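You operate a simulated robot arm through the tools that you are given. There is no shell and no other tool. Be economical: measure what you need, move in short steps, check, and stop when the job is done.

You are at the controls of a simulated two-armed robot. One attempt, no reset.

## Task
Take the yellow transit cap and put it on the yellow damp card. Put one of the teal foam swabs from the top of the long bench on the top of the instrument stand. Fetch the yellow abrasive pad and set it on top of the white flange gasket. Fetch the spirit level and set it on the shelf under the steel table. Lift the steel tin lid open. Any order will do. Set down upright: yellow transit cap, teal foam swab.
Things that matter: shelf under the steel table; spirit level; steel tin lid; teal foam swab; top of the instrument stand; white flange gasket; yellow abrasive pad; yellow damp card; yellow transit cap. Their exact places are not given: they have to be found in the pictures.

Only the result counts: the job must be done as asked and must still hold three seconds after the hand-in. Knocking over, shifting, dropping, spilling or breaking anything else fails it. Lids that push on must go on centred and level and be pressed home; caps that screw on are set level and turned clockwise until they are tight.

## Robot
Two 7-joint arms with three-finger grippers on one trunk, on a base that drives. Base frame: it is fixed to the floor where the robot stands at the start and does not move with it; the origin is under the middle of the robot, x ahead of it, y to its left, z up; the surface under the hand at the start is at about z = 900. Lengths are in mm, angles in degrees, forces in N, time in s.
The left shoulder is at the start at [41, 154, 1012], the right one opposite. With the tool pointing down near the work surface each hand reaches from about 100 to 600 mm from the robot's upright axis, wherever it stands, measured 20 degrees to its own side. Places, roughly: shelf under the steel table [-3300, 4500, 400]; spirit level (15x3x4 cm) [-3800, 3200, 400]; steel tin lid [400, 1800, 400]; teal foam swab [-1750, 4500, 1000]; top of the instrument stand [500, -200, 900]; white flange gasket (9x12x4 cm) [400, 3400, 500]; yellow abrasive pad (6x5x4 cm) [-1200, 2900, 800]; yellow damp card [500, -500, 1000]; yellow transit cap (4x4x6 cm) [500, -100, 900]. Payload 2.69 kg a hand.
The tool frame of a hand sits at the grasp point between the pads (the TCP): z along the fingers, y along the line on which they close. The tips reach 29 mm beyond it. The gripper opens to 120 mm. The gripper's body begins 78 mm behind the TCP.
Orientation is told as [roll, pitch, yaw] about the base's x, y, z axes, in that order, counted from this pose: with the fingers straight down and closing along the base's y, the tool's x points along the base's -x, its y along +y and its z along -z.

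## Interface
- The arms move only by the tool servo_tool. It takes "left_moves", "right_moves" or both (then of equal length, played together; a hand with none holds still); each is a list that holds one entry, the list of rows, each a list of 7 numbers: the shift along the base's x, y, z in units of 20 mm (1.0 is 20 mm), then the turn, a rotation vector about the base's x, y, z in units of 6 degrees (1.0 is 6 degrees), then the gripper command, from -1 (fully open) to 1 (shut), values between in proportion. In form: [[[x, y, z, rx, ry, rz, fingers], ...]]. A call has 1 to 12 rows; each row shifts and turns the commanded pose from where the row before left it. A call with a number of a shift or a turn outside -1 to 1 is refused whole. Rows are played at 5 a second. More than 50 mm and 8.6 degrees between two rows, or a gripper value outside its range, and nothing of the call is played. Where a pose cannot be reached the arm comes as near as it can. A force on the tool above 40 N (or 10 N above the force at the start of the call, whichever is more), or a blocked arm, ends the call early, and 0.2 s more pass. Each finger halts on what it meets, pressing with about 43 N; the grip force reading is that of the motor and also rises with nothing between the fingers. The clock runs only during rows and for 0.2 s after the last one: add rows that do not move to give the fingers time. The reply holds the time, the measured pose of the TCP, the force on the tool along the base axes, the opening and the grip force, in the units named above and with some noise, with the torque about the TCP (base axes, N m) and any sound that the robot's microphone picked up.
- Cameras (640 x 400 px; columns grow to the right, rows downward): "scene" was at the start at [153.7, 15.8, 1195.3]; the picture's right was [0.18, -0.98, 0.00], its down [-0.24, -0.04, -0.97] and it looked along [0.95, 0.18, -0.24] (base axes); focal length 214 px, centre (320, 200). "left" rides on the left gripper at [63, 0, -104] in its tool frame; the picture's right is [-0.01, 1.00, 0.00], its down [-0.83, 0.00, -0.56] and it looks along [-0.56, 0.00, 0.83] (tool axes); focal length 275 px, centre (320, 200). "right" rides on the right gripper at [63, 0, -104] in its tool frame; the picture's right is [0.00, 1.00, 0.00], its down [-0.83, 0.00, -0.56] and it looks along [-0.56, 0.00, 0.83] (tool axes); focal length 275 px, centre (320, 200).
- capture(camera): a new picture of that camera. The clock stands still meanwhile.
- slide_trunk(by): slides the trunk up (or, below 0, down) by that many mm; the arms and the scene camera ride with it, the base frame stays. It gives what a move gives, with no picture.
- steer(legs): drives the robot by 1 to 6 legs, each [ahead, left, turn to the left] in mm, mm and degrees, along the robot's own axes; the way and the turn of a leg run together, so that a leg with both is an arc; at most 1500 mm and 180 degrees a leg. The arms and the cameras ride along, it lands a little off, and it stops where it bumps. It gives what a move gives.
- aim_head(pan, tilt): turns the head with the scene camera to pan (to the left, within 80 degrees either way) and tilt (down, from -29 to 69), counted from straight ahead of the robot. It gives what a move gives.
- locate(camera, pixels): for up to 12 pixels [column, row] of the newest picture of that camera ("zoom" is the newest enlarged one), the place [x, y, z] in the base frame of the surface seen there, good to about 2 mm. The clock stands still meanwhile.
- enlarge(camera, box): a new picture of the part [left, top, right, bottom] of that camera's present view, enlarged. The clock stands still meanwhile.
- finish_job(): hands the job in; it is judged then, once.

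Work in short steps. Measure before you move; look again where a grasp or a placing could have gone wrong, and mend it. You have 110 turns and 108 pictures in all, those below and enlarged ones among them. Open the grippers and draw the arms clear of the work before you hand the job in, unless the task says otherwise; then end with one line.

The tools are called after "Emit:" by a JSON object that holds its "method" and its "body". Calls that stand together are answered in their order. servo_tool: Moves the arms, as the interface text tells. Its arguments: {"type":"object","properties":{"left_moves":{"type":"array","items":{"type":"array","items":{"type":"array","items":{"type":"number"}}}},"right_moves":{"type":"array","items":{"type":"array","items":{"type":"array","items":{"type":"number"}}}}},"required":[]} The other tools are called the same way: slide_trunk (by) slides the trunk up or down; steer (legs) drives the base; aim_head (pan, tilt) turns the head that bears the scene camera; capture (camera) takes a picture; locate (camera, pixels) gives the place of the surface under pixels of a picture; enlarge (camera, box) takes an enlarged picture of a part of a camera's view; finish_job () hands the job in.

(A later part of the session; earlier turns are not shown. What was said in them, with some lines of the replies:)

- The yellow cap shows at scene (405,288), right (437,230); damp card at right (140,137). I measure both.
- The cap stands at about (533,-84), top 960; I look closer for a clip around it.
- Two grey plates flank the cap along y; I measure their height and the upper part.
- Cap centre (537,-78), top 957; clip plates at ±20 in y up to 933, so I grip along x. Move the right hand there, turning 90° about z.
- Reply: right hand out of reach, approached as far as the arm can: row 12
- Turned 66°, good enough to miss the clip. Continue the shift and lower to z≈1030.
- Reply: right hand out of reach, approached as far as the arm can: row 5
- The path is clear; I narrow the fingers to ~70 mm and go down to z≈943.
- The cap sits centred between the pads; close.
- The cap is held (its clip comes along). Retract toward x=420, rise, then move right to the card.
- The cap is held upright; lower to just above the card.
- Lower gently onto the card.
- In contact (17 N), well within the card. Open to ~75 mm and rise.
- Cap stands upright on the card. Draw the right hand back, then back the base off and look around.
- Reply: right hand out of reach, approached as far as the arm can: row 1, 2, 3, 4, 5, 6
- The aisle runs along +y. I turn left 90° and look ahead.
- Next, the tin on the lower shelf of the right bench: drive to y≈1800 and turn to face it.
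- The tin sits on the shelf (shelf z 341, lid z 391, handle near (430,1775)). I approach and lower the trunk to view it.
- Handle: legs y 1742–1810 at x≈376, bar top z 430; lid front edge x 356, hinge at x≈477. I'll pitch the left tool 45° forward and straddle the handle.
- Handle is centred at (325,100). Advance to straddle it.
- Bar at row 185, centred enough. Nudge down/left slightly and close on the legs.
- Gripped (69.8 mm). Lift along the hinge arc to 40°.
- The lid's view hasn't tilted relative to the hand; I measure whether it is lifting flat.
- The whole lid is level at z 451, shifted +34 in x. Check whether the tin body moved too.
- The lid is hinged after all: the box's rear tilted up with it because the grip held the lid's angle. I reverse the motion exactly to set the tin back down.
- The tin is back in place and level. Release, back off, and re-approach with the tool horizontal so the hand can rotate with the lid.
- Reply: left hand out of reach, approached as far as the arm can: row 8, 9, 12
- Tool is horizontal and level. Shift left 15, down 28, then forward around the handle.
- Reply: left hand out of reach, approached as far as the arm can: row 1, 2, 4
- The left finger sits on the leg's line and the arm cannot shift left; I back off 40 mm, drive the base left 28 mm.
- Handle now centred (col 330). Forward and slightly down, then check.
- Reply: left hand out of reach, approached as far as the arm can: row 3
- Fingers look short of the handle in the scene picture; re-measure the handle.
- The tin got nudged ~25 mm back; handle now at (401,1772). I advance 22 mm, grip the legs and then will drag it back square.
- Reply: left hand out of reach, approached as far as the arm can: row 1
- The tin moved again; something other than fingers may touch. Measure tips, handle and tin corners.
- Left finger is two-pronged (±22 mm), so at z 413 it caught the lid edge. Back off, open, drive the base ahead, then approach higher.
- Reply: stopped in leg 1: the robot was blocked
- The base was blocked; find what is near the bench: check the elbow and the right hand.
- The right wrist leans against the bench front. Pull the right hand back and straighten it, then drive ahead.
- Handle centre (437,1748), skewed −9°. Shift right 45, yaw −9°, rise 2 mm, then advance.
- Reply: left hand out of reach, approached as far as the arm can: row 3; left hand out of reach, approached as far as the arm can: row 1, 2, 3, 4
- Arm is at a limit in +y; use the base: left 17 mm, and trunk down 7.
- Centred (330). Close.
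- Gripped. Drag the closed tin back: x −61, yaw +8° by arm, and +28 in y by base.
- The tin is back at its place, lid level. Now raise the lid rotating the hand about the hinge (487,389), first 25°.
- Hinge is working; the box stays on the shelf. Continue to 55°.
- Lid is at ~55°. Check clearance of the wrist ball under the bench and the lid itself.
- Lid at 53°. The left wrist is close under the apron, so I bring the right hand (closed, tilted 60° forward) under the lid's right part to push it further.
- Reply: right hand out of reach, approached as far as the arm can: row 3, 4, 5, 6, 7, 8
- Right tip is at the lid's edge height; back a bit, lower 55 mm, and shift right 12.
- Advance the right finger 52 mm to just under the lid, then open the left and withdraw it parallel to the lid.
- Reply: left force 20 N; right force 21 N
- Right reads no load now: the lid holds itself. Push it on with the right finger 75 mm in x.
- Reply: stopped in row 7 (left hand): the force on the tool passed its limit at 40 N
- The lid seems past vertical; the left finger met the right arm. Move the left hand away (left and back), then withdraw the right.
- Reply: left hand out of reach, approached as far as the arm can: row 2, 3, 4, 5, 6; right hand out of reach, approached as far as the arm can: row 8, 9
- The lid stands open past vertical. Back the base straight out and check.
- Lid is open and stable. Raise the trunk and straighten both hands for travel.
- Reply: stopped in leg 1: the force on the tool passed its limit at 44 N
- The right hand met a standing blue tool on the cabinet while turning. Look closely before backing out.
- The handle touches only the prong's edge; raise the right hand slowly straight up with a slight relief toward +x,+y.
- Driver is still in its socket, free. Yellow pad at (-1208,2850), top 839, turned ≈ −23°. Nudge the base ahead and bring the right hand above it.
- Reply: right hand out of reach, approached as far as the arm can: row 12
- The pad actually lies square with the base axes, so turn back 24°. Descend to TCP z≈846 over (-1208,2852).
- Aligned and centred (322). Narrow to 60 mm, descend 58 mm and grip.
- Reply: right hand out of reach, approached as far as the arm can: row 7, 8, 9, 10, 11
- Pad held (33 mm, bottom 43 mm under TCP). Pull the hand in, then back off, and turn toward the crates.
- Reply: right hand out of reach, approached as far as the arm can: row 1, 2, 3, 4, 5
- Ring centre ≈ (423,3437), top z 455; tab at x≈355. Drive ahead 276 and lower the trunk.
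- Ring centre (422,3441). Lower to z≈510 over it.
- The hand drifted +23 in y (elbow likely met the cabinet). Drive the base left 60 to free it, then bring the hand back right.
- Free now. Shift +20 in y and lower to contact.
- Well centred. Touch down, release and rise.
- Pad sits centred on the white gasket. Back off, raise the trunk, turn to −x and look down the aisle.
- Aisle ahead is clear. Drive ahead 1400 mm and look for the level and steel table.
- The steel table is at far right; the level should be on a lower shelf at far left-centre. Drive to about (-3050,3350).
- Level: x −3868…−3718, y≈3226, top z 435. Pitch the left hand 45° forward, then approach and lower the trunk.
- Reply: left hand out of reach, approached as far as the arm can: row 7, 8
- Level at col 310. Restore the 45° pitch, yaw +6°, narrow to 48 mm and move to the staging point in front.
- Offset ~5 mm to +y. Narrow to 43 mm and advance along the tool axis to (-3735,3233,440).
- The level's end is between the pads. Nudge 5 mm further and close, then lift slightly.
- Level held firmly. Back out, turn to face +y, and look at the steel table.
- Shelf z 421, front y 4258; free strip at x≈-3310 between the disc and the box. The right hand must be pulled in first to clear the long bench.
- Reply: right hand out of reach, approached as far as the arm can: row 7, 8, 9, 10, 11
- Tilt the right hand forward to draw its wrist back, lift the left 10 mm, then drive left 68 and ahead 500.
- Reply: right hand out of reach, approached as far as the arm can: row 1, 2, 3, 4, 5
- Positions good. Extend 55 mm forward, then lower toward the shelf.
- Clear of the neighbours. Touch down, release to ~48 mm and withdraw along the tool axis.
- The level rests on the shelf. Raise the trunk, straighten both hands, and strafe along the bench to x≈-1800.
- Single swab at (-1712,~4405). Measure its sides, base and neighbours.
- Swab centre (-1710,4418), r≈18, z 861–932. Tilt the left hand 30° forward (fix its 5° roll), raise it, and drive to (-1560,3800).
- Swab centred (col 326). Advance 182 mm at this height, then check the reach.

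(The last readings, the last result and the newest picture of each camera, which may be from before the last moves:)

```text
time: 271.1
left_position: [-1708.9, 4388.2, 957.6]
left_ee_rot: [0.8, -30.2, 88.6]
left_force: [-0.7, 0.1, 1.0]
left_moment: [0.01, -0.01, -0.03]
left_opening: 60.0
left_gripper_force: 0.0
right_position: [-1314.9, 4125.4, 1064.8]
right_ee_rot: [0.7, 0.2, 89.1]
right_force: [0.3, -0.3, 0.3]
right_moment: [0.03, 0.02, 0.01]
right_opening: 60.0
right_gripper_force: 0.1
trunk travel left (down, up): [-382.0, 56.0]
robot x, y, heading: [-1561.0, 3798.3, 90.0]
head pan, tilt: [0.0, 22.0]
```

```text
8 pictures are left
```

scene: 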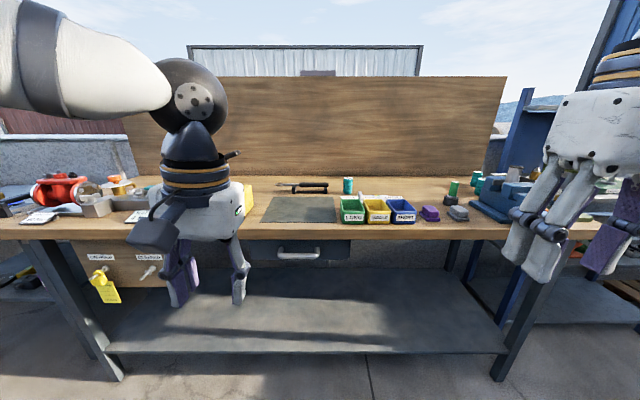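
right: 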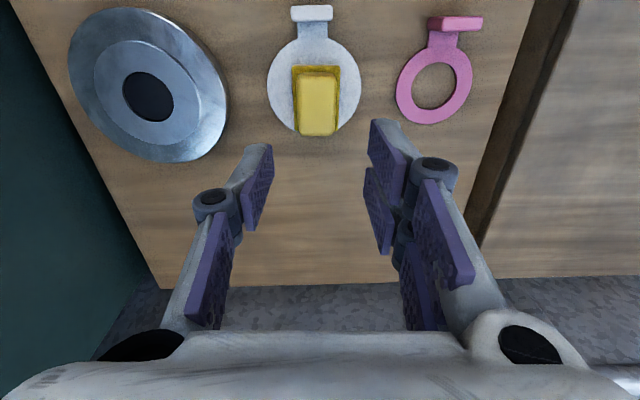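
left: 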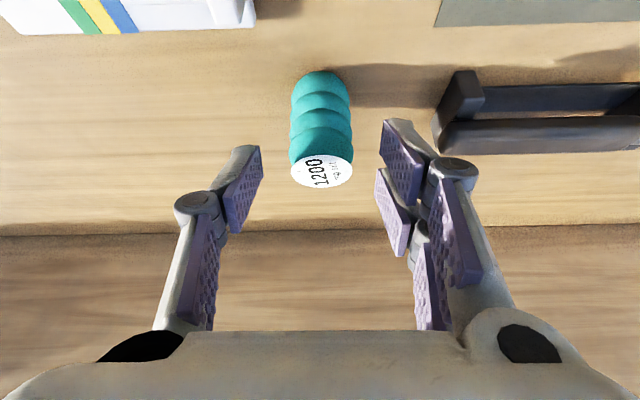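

Aligned. Move 28 mm forward and 52 mm down around the swab, close, and lift.

Emit:
{"method": "servo_tool", "body": {"left_moves": [[[0, 0.5, -0.9, 0, 0, 0, 0], [0, 0.5, -0.9, 0, 0, 0, 0], [0, 0.4, -0.8, 0, 0, 0, 0], [0, 0, 0, 0, 0, 0, 0], [0, 0, 0, 0, 0, 0, 0.4], [0, 0, 0, 0, 0, 0, 1], [0, 0, 0, 0, 0, 0, 1], [0, 0, 0, 0, 0, 0, 1]]]}}

Emit:
{"method": "servo_tool", "body": {"left_moves": [[[0, 0, 0.5, 0, 0, 0, 1], [0, 0, 1, 0, 0, 0, 1], [0, 0, 1, 0, 0, 0, 1], [0, -0.3, 1, 0, 0, 0, 1], [0, -0.5, 1, 0, 0, 0, 1], [0, -1, 1, 0, 0, 0, 1], [0, -1, 0.5, 0, 0, 0, 1], [0, -1, 0, 0, 0, 0, 1], [0, -1, 0, 0, 0, 0, 1]]]}}

Emit:
{"method": "capture", "body": {"camera": "left"}}

```text
time: 272.9
left_position: [-1707.5, 4415.8, 905.8]
left_ee_rot: [0.6, -30.1, 88.5]
left_force: [0.2, -0.3, 1.0]
left_moment: [0.03, -0.02, 0.02]
left_opening: 37.4
left_gripper_force: 43.3
right_position: [-1315.1, 4125.9, 1064.1]
right_ee_rot: [0.8, 0.1, 89.1]
right_force: [-0.2, -0.8, 0.2]
right_moment: [-0.03, 0.01, 0.0]
right_opening: 60.0
right_gripper_force: 0.0
trunk travel left (down, up): [-382.0, 56.0]
robot x, y, heading: [-1563.2, 3795.5, 90.1]
head pan, tilt: [0.0, 22.0]
```

```text
time: 274.9
left_position: [-1707.9, 4318.7, 1025.5]
left_ee_rot: [0.8, -30.2, 88.6]
left_force: [-0.3, 0.8, -0.7]
left_moment: [-0.01, -0.02, 0.03]
left_opening: 37.7
left_gripper_force: 42.8
right_position: [-1316.1, 4126.0, 1063.7]
right_ee_rot: [0.8, 0.1, 89.0]
right_force: [-0.4, 1.1, 0.4]
right_moment: [-0.02, -0.01, 0.01]
right_opening: 60.0
right_gripper_force: 0.1
trunk travel left (down, up): [-382.0, 56.0]
robot x, y, heading: [-1562.0, 3796.5, 89.7]
head pan, tilt: [0.0, 22.0]
```

```text
7 pictures are left
```

left: 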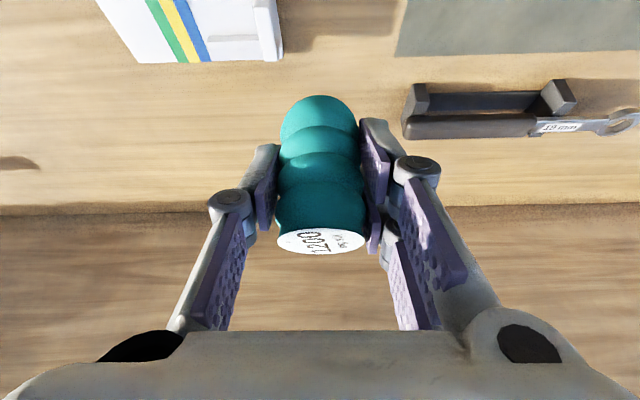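

Swab held upright at 30° tilt (bottom 45 mm below TCP). Retract, then drive back along the aisle.

Emit:
{"method": "servo_tool", "body": {"left_moves": [[[0, -0.9, 0.1, 0, 0, 0, 1], [0, -0.9, 0.1, 0, 0, 0, 1], [0, -0.9, 0.1, 0, 0, 0, 1], [0, -0.9, 0.1, 0, 0, 0, 1], [0, -0.9, 0.1, 0, 0, 0, 1], [0, -0.9, 0.1, 0, 0, 0, 1], [0, -0.9, 0.1, 0, 0, 0, 1]]]}}

Emit:
{"method": "steer", "body": {"legs": [[-270, 0, 0], [0, -1080, 0.2]]}}

Emit:
{"method": "steer", "body": {"legs": [[-1300, 0, 0]]}}

```text
time: 276.5
left_position: [-1709.9, 4193.4, 1040.4]
left_ee_rot: [0.6, -30.1, 88.4]
left_force: [0.4, -1.2, 0.1]
left_moment: [0.02, 0.01, 0.03]
left_opening: 37.4
left_gripper_force: 43.2
right_position: [-1314.7, 4126.5, 1063.8]
right_ee_rot: [0.7, 0.2, 89.0]
right_force: [-0.1, -0.7, 0.4]
right_moment: [0.01, -0.02, 0.03]
right_opening: 59.8
right_gripper_force: 0.1
trunk travel left (down, up): [-382.0, 56.0]
robot x, y, heading: [-1561.6, 3791.1, 89.6]
head pan, tilt: [0.0, 22.0]
```

```text
time: 286.5
left_position: [-642.2, 3920.8, 1040.1]
left_ee_rot: [0.7, -30.2, 88.6]
left_force: [0.5, -0.5, -0.2]
left_moment: [0.03, -0.01, 0.0]
left_opening: 37.1
left_gripper_force: 43.1
right_position: [-249.4, 3853.8, 1063.2]
right_ee_rot: [0.6, 0.2, 89.1]
right_force: [-0.2, 0.6, -0.7]
right_moment: [0.01, 0.0, -0.03]
right_opening: 60.2
right_gripper_force: 0.1
trunk travel left (down, up): [-382.0, 56.0]
robot x, y, heading: [-495.4, 3523.6, 90.0]
head pan, tilt: [0.0, 22.0]
```

```text
time: 293.0
left_position: [-646.0, 2621.1, 1039.7]
left_ee_rot: [0.7, -30.1, 88.6]
left_force: [-0.1, 0.2, -0.4]
left_moment: [0.03, -0.01, 0.0]
left_opening: 37.4
left_gripper_force: 43.2
right_position: [-251.8, 2554.3, 1062.8]
right_ee_rot: [0.7, 0.1, 89.1]
right_force: [0.4, 0.0, 0.3]
right_moment: [0.0, 0.01, -0.01]
right_opening: 59.8
right_gripper_force: 0.1
trunk travel left (down, up): [-382.0, 56.0]
robot x, y, heading: [-495.1, 2225.1, 89.9]
head pan, tilt: [0.0, 22.0]
```

Continue back to the start area, turn to face the instrument stand, and shift right.

Emit:
{"method": "steer", "body": {"legs": [[-1200, 0, 0], [-1020, 0, 0]]}}

Emit:
{"method": "steer", "body": {"legs": [[0, 0, -90], [0, -240, 0]]}}

Emit:
{"method": "aim_head", "body": {"pan": 5, "tilt": 30}}

```text
time: 303.9
left_position: [-671.7, 428.6, 1039.8]
left_ee_rot: [0.6, -30.2, 86.3]
left_force: [-0.2, -0.3, -0.2]
left_moment: [0.0, 0.0, 0.0]
left_opening: 37.3
left_gripper_force: 43.2
right_position: [-278.9, 346.0, 1063.1]
right_ee_rot: [0.7, 0.2, 86.7]
right_force: [0.7, -0.7, -1.2]
right_moment: [0.05, 0.03, 0.0]
right_opening: 60.1
right_gripper_force: 0.1
trunk travel left (down, up): [-382.0, 56.0]
robot x, y, heading: [-534.1, 26.3, 87.6]
head pan, tilt: [0.0, 22.0]
```

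```text
time: 310.2
left_position: [-146.6, -83.9, 1039.7]
left_ee_rot: [0.6, -30.1, -4.1]
left_force: [-0.4, -0.1, 0.4]
left_moment: [0.02, -0.01, 0.0]
left_opening: 37.3
left_gripper_force: 42.8
right_position: [-231.9, -474.3, 1063.2]
right_ee_rot: [0.8, 0.1, -3.5]
right_force: [-0.4, 0.0, 0.1]
right_moment: [0.02, -0.02, 0.0]
right_opening: 60.0
right_gripper_force: 0.0
trunk travel left (down, up): [-382.0, 56.0]
robot x, y, heading: [-549.2, -216.1, -2.8]
head pan, tilt: [0.0, 22.0]
```

```text
time: 310.9
left_position: [-145.7, -83.3, 1040.6]
left_ee_rot: [0.8, -30.1, -4.2]
left_force: [1.0, 0.7, 0.0]
left_moment: [-0.01, 0.01, -0.01]
left_opening: 37.2
left_gripper_force: 42.5
right_position: [-231.8, -472.9, 1063.9]
right_ee_rot: [0.7, 0.0, -3.6]
right_force: [0.4, -0.3, 0.1]
right_moment: [0.02, 0.05, -0.04]
right_opening: 60.0
right_gripper_force: 0.2
trunk travel left (down, up): [-382.0, 56.0]
robot x, y, heading: [-548.7, -211.1, -2.9]
head pan, tilt: [5.0, 30.0]
```

Drive ahead 510 with heading correction, then look.

Emit:
{"method": "steer", "body": {"legs": [[510, -10, 2.9]]}}

Emit:
{"method": "capture", "body": {"camera": "left"}}

```text
time: 313.9
left_position: [357.0, -92.3, 1039.6]
left_ee_rot: [0.7, -30.0, -1.9]
left_force: [0.3, -0.4, -0.2]
left_moment: [-0.01, 0.0, 0.02]
left_opening: 37.1
left_gripper_force: 42.7
right_position: [284.8, -487.3, 1063.7]
right_ee_rot: [0.8, 0.1, -1.3]
right_force: [-0.1, -0.5, -0.3]
right_moment: [0.01, 0.01, 0.0]
right_opening: 60.1
right_gripper_force: 0.1
trunk travel left (down, up): [-382.0, 56.0]
robot x, y, heading: [-42.9, -241.5, -0.5]
head pan, tilt: [5.0, 30.0]
```

```text
6 pictures are left
```

left: 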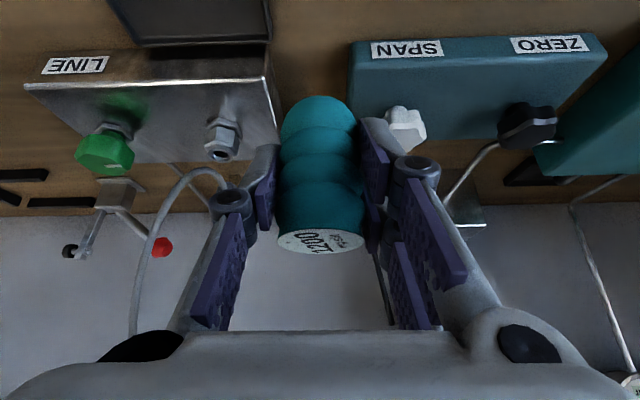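

Advance 150 mm over the free area behind the boxes and look at the spot.

Emit:
{"method": "servo_tool", "body": {"left_moves": [[[1, 0, 0, 0, 0, 0, 1], [1, 0, 0, 0, 0, 0, 1], [1, 0, 0, 0, 0, 0, 1], [1, 0, 0, 0, 0, 0, 1], [1, 0, 0, 0, 0, 0, 1], [1, 0, 0, 0, 0, 0, 1], [1, 0, 0, 0, 0, 0, 1], [0.6, 0, -0.5, 0, 0, 0, 1], [0, 0, -0.7, 0, 0, 0, 1], [0, 0, 0, 0, 0, 0, 1]]]}}

Emit:
{"method": "capture", "body": {"camera": "left"}}

Emit:
{"method": "locate", "body": {"camera": "left", "pixels": [[320, 50], [320, 85], [250, 120], [200, 130], [400, 130], [420, 200], [260, 70], [370, 60], [390, 100], [240, 160]]}}

```text
time: 316.1
left_position: [507.1, -91.0, 1015.4]
left_ee_rot: [0.7, -30.1, -1.8]
left_force: [-0.2, 0.0, 0.1]
left_moment: [0.02, 0.01, 0.0]
left_opening: 37.2
left_gripper_force: 43.3
right_position: [284.3, -486.8, 1064.7]
right_ee_rot: [0.7, 0.1, -1.4]
right_force: [0.8, -0.2, -0.5]
right_moment: [0.0, -0.02, -0.01]
right_opening: 60.2
right_gripper_force: 0.1
trunk travel left (down, up): [-382.0, 56.0]
robot x, y, heading: [-45.0, -238.7, -0.9]
head pan, tilt: [5.0, 30.0]
```

```text
5 pictures are left
```

left: 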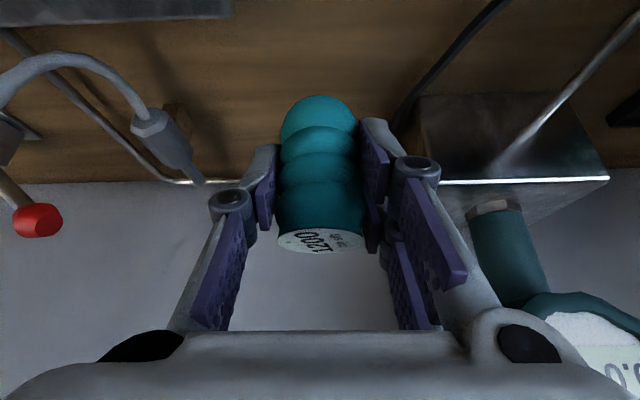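

```text
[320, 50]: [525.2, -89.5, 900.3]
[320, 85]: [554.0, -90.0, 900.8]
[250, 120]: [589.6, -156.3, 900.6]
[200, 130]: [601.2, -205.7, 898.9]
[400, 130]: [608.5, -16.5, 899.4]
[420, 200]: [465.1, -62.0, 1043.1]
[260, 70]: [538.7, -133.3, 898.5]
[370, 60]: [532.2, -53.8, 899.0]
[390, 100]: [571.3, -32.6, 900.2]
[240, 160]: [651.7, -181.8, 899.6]
```

The spot (520,-91) is bare table (z 900). Lower there gently.

Emit:
{"method": "servo_tool", "body": {"left_moves": [[[0.65, 0, -0.7, 0, 0, 0, 1], [0, 0, -0.8, 0, 0, 0, 1], [0, 0, -0.8, 0, 0, 0, 1], [0, 0, -0.6, 0, 0, 0, 1], [0, 0, -0.3, 0, 0, 0, 1], [0, 0, -0.2, 0, 0, 0, 1], [0, 0, -0.1, 0, 0, 0, 1], [0, 0, 0, 0, 0, 0, 1]]]}}

```text
time: 317.9
left_position: [520.4, -92.5, 947.4]
left_ee_rot: [0.7, -30.2, -1.9]
left_force: [0.3, 0.8, 1.3]
left_moment: [-0.02, -0.03, 0.01]
left_opening: 37.3
left_gripper_force: 43.2
right_position: [284.6, -487.1, 1063.1]
right_ee_rot: [0.7, 0.1, -1.3]
right_force: [-0.5, 0.3, -0.7]
right_moment: [0.01, 0.04, -0.01]
right_opening: 59.7
right_gripper_force: 0.1
trunk travel left (down, up): [-382.0, 56.0]
robot x, y, heading: [-43.6, -237.7, -0.5]
head pan, tilt: [5.0, 30.0]
```

Emit:
{"method": "servo_tool", "body": {"left_moves": [[[0, 0, -0.1, 0, 0, 0, 1], [0, 0, -0.1, 0, 0, 0, 1], [0, 0, 0, 0, 0, 0, 1]]]}}

Emit:
{"method": "capture", "body": {"camera": "scene"}}

```text
time: 318.6
left_position: [519.8, -93.2, 946.0]
left_ee_rot: [0.6, -30.6, -1.8]
left_force: [2.2, 3.4, 21.9]
left_moment: [0.0, -0.29, 0.08]
left_opening: 37.1
left_gripper_force: 43.0
right_position: [282.8, -485.6, 1064.8]
right_ee_rot: [0.8, 0.0, -1.3]
right_force: [-0.3, -0.3, 0.2]
right_moment: [-0.03, -0.01, -0.01]
right_opening: 60.1
right_gripper_force: 0.0
trunk travel left (down, up): [-382.0, 56.0]
robot x, y, heading: [-42.7, -237.5, -0.5]
head pan, tilt: [5.0, 30.0]
```

```text
4 pictures are left
```

scene: 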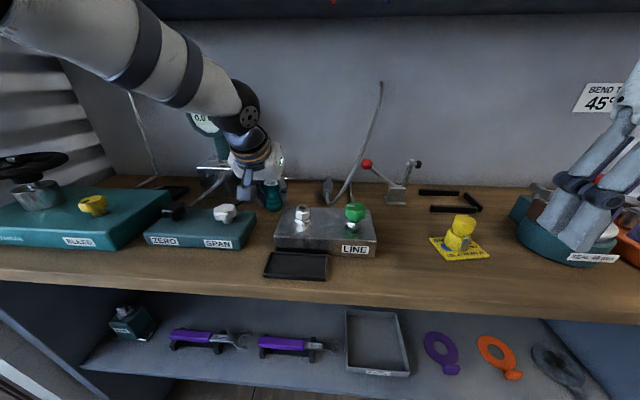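

In firm contact (22 N), swab visible upright at (272,195). Release and withdraw along the tool axis.

Emit:
{"method": "servo_tool", "body": {"left_moves": [[[0, 0, 0.05, 0, 0, 0, 0.3], [0, 0, 0, 0, 0, 0, 0.1], [0, 0, 0, 0, 0, 0, 0.05], [-0.3, 0, 0.5, 0, 0, 0, 0.05], [-0.5, 0, 0.87, 0, 0, 0, 0.05], [-0.5, 0, 0.87, 0, 0, 0, 0.05], [-0.5, 0, 0.87, 0, 0, 0, 0.05], [-0.5, 0, 0.87, 0, 0, 0, 0.05], [-1, 0, 0.5, 0, 0, 0, 0.05], [-1, 0, 0.3, 0, 0, 0, 0.05], [-1, 0, 0, 0, 0, 0, 0.05], [-1, 0, 0, 0, 0, 0, 0.05]]]}}

Emit:
{"method": "steer", "body": {"legs": [[-400, 0, 0]]}}

Emit:
{"method": "enlarge", "body": {"camera": "scene", "box": [180, 90, 500, 290]}}

```text
time: 321.2
left_position: [391.8, -92.9, 1039.0]
left_ee_rot: [0.7, -30.2, -1.8]
left_force: [-1.0, 0.7, 0.7]
left_moment: [0.05, 0.03, 0.03]
left_opening: 57.2
left_gripper_force: 0.1
right_position: [285.1, -486.1, 1063.7]
right_ee_rot: [0.6, -0.1, -1.2]
right_force: [0.5, 0.4, 0.4]
right_moment: [0.0, -0.02, 0.02]
right_opening: 60.0
right_gripper_force: 0.1
trunk travel left (down, up): [-382.0, 56.0]
robot x, y, heading: [-42.2, -239.4, -0.5]
head pan, tilt: [5.0, 30.0]
```

```text
time: 323.7
left_position: [-4.9, -89.8, 1038.2]
left_ee_rot: [0.7, -30.2, -2.0]
left_force: [-0.3, 0.4, 0.5]
left_moment: [-0.01, 0.0, -0.03]
left_opening: 57.2
left_gripper_force: 0.0
right_position: [-114.7, -482.9, 1063.3]
right_ee_rot: [0.8, 0.1, -1.6]
right_force: [-0.8, -0.3, 0.9]
right_moment: [0.01, 0.0, -0.02]
right_opening: 59.9
right_gripper_force: 0.1
trunk travel left (down, up): [-382.0, 56.0]
robot x, y, heading: [-439.0, -236.9, -0.6]
head pan, tilt: [5.0, 30.0]
```

```text
2.00 times, centred on (340, 190) of scene
```

zoom: 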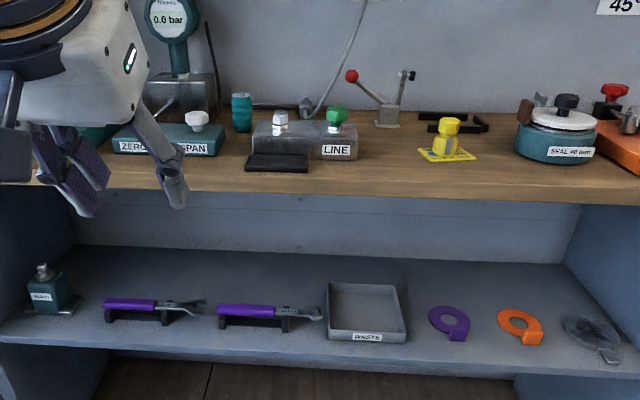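

Swab stands upright, and the cap is still on its card. Open both grippers fully and hand in.

Emit:
{"method": "servo_tool", "body": {"left_moves": [[[0, 0, 0, 0, 0, 0, -0.5], [0, 0, 0, 0, 0, 0, -1], [0, 0, 0, 0, 0, 0, -1]]], "right_moves": [[[0, 0, 0, 0, 0, 0, -0.5], [0, 0, 0, 0, 0, 0, -1], [0, 0, 0, 0, 0, 0, -1]]]}}

Emit:
{"method": "finish_job", "body": {}}

```text
time: 324.5
left_position: [-4.6, -89.8, 1038.4]
left_ee_rot: [0.7, -30.3, -2.0]
left_force: [0.2, 0.2, 0.3]
left_moment: [-0.03, 0.01, 0.03]
left_opening: 119.9
left_gripper_force: 0.2
right_position: [-113.7, -482.2, 1063.0]
right_ee_rot: [0.7, 0.1, -1.3]
right_force: [-0.3, 0.3, -0.9]
right_moment: [0.01, 0.0, 0.0]
right_opening: 120.0
right_gripper_force: 0.0
trunk travel left (down, up): [-382.0, 56.0]
robot x, y, heading: [-441.5, -232.8, -0.7]
head pan, tilt: [5.0, 30.0]
```

```text
The job is handed in.
```

All five tasks were done and the job handed in, but the tin got pushed about 60 mm and was dragged back to about its old place, and the right hand bumped a blue screwdriver, which stayed in its socket.
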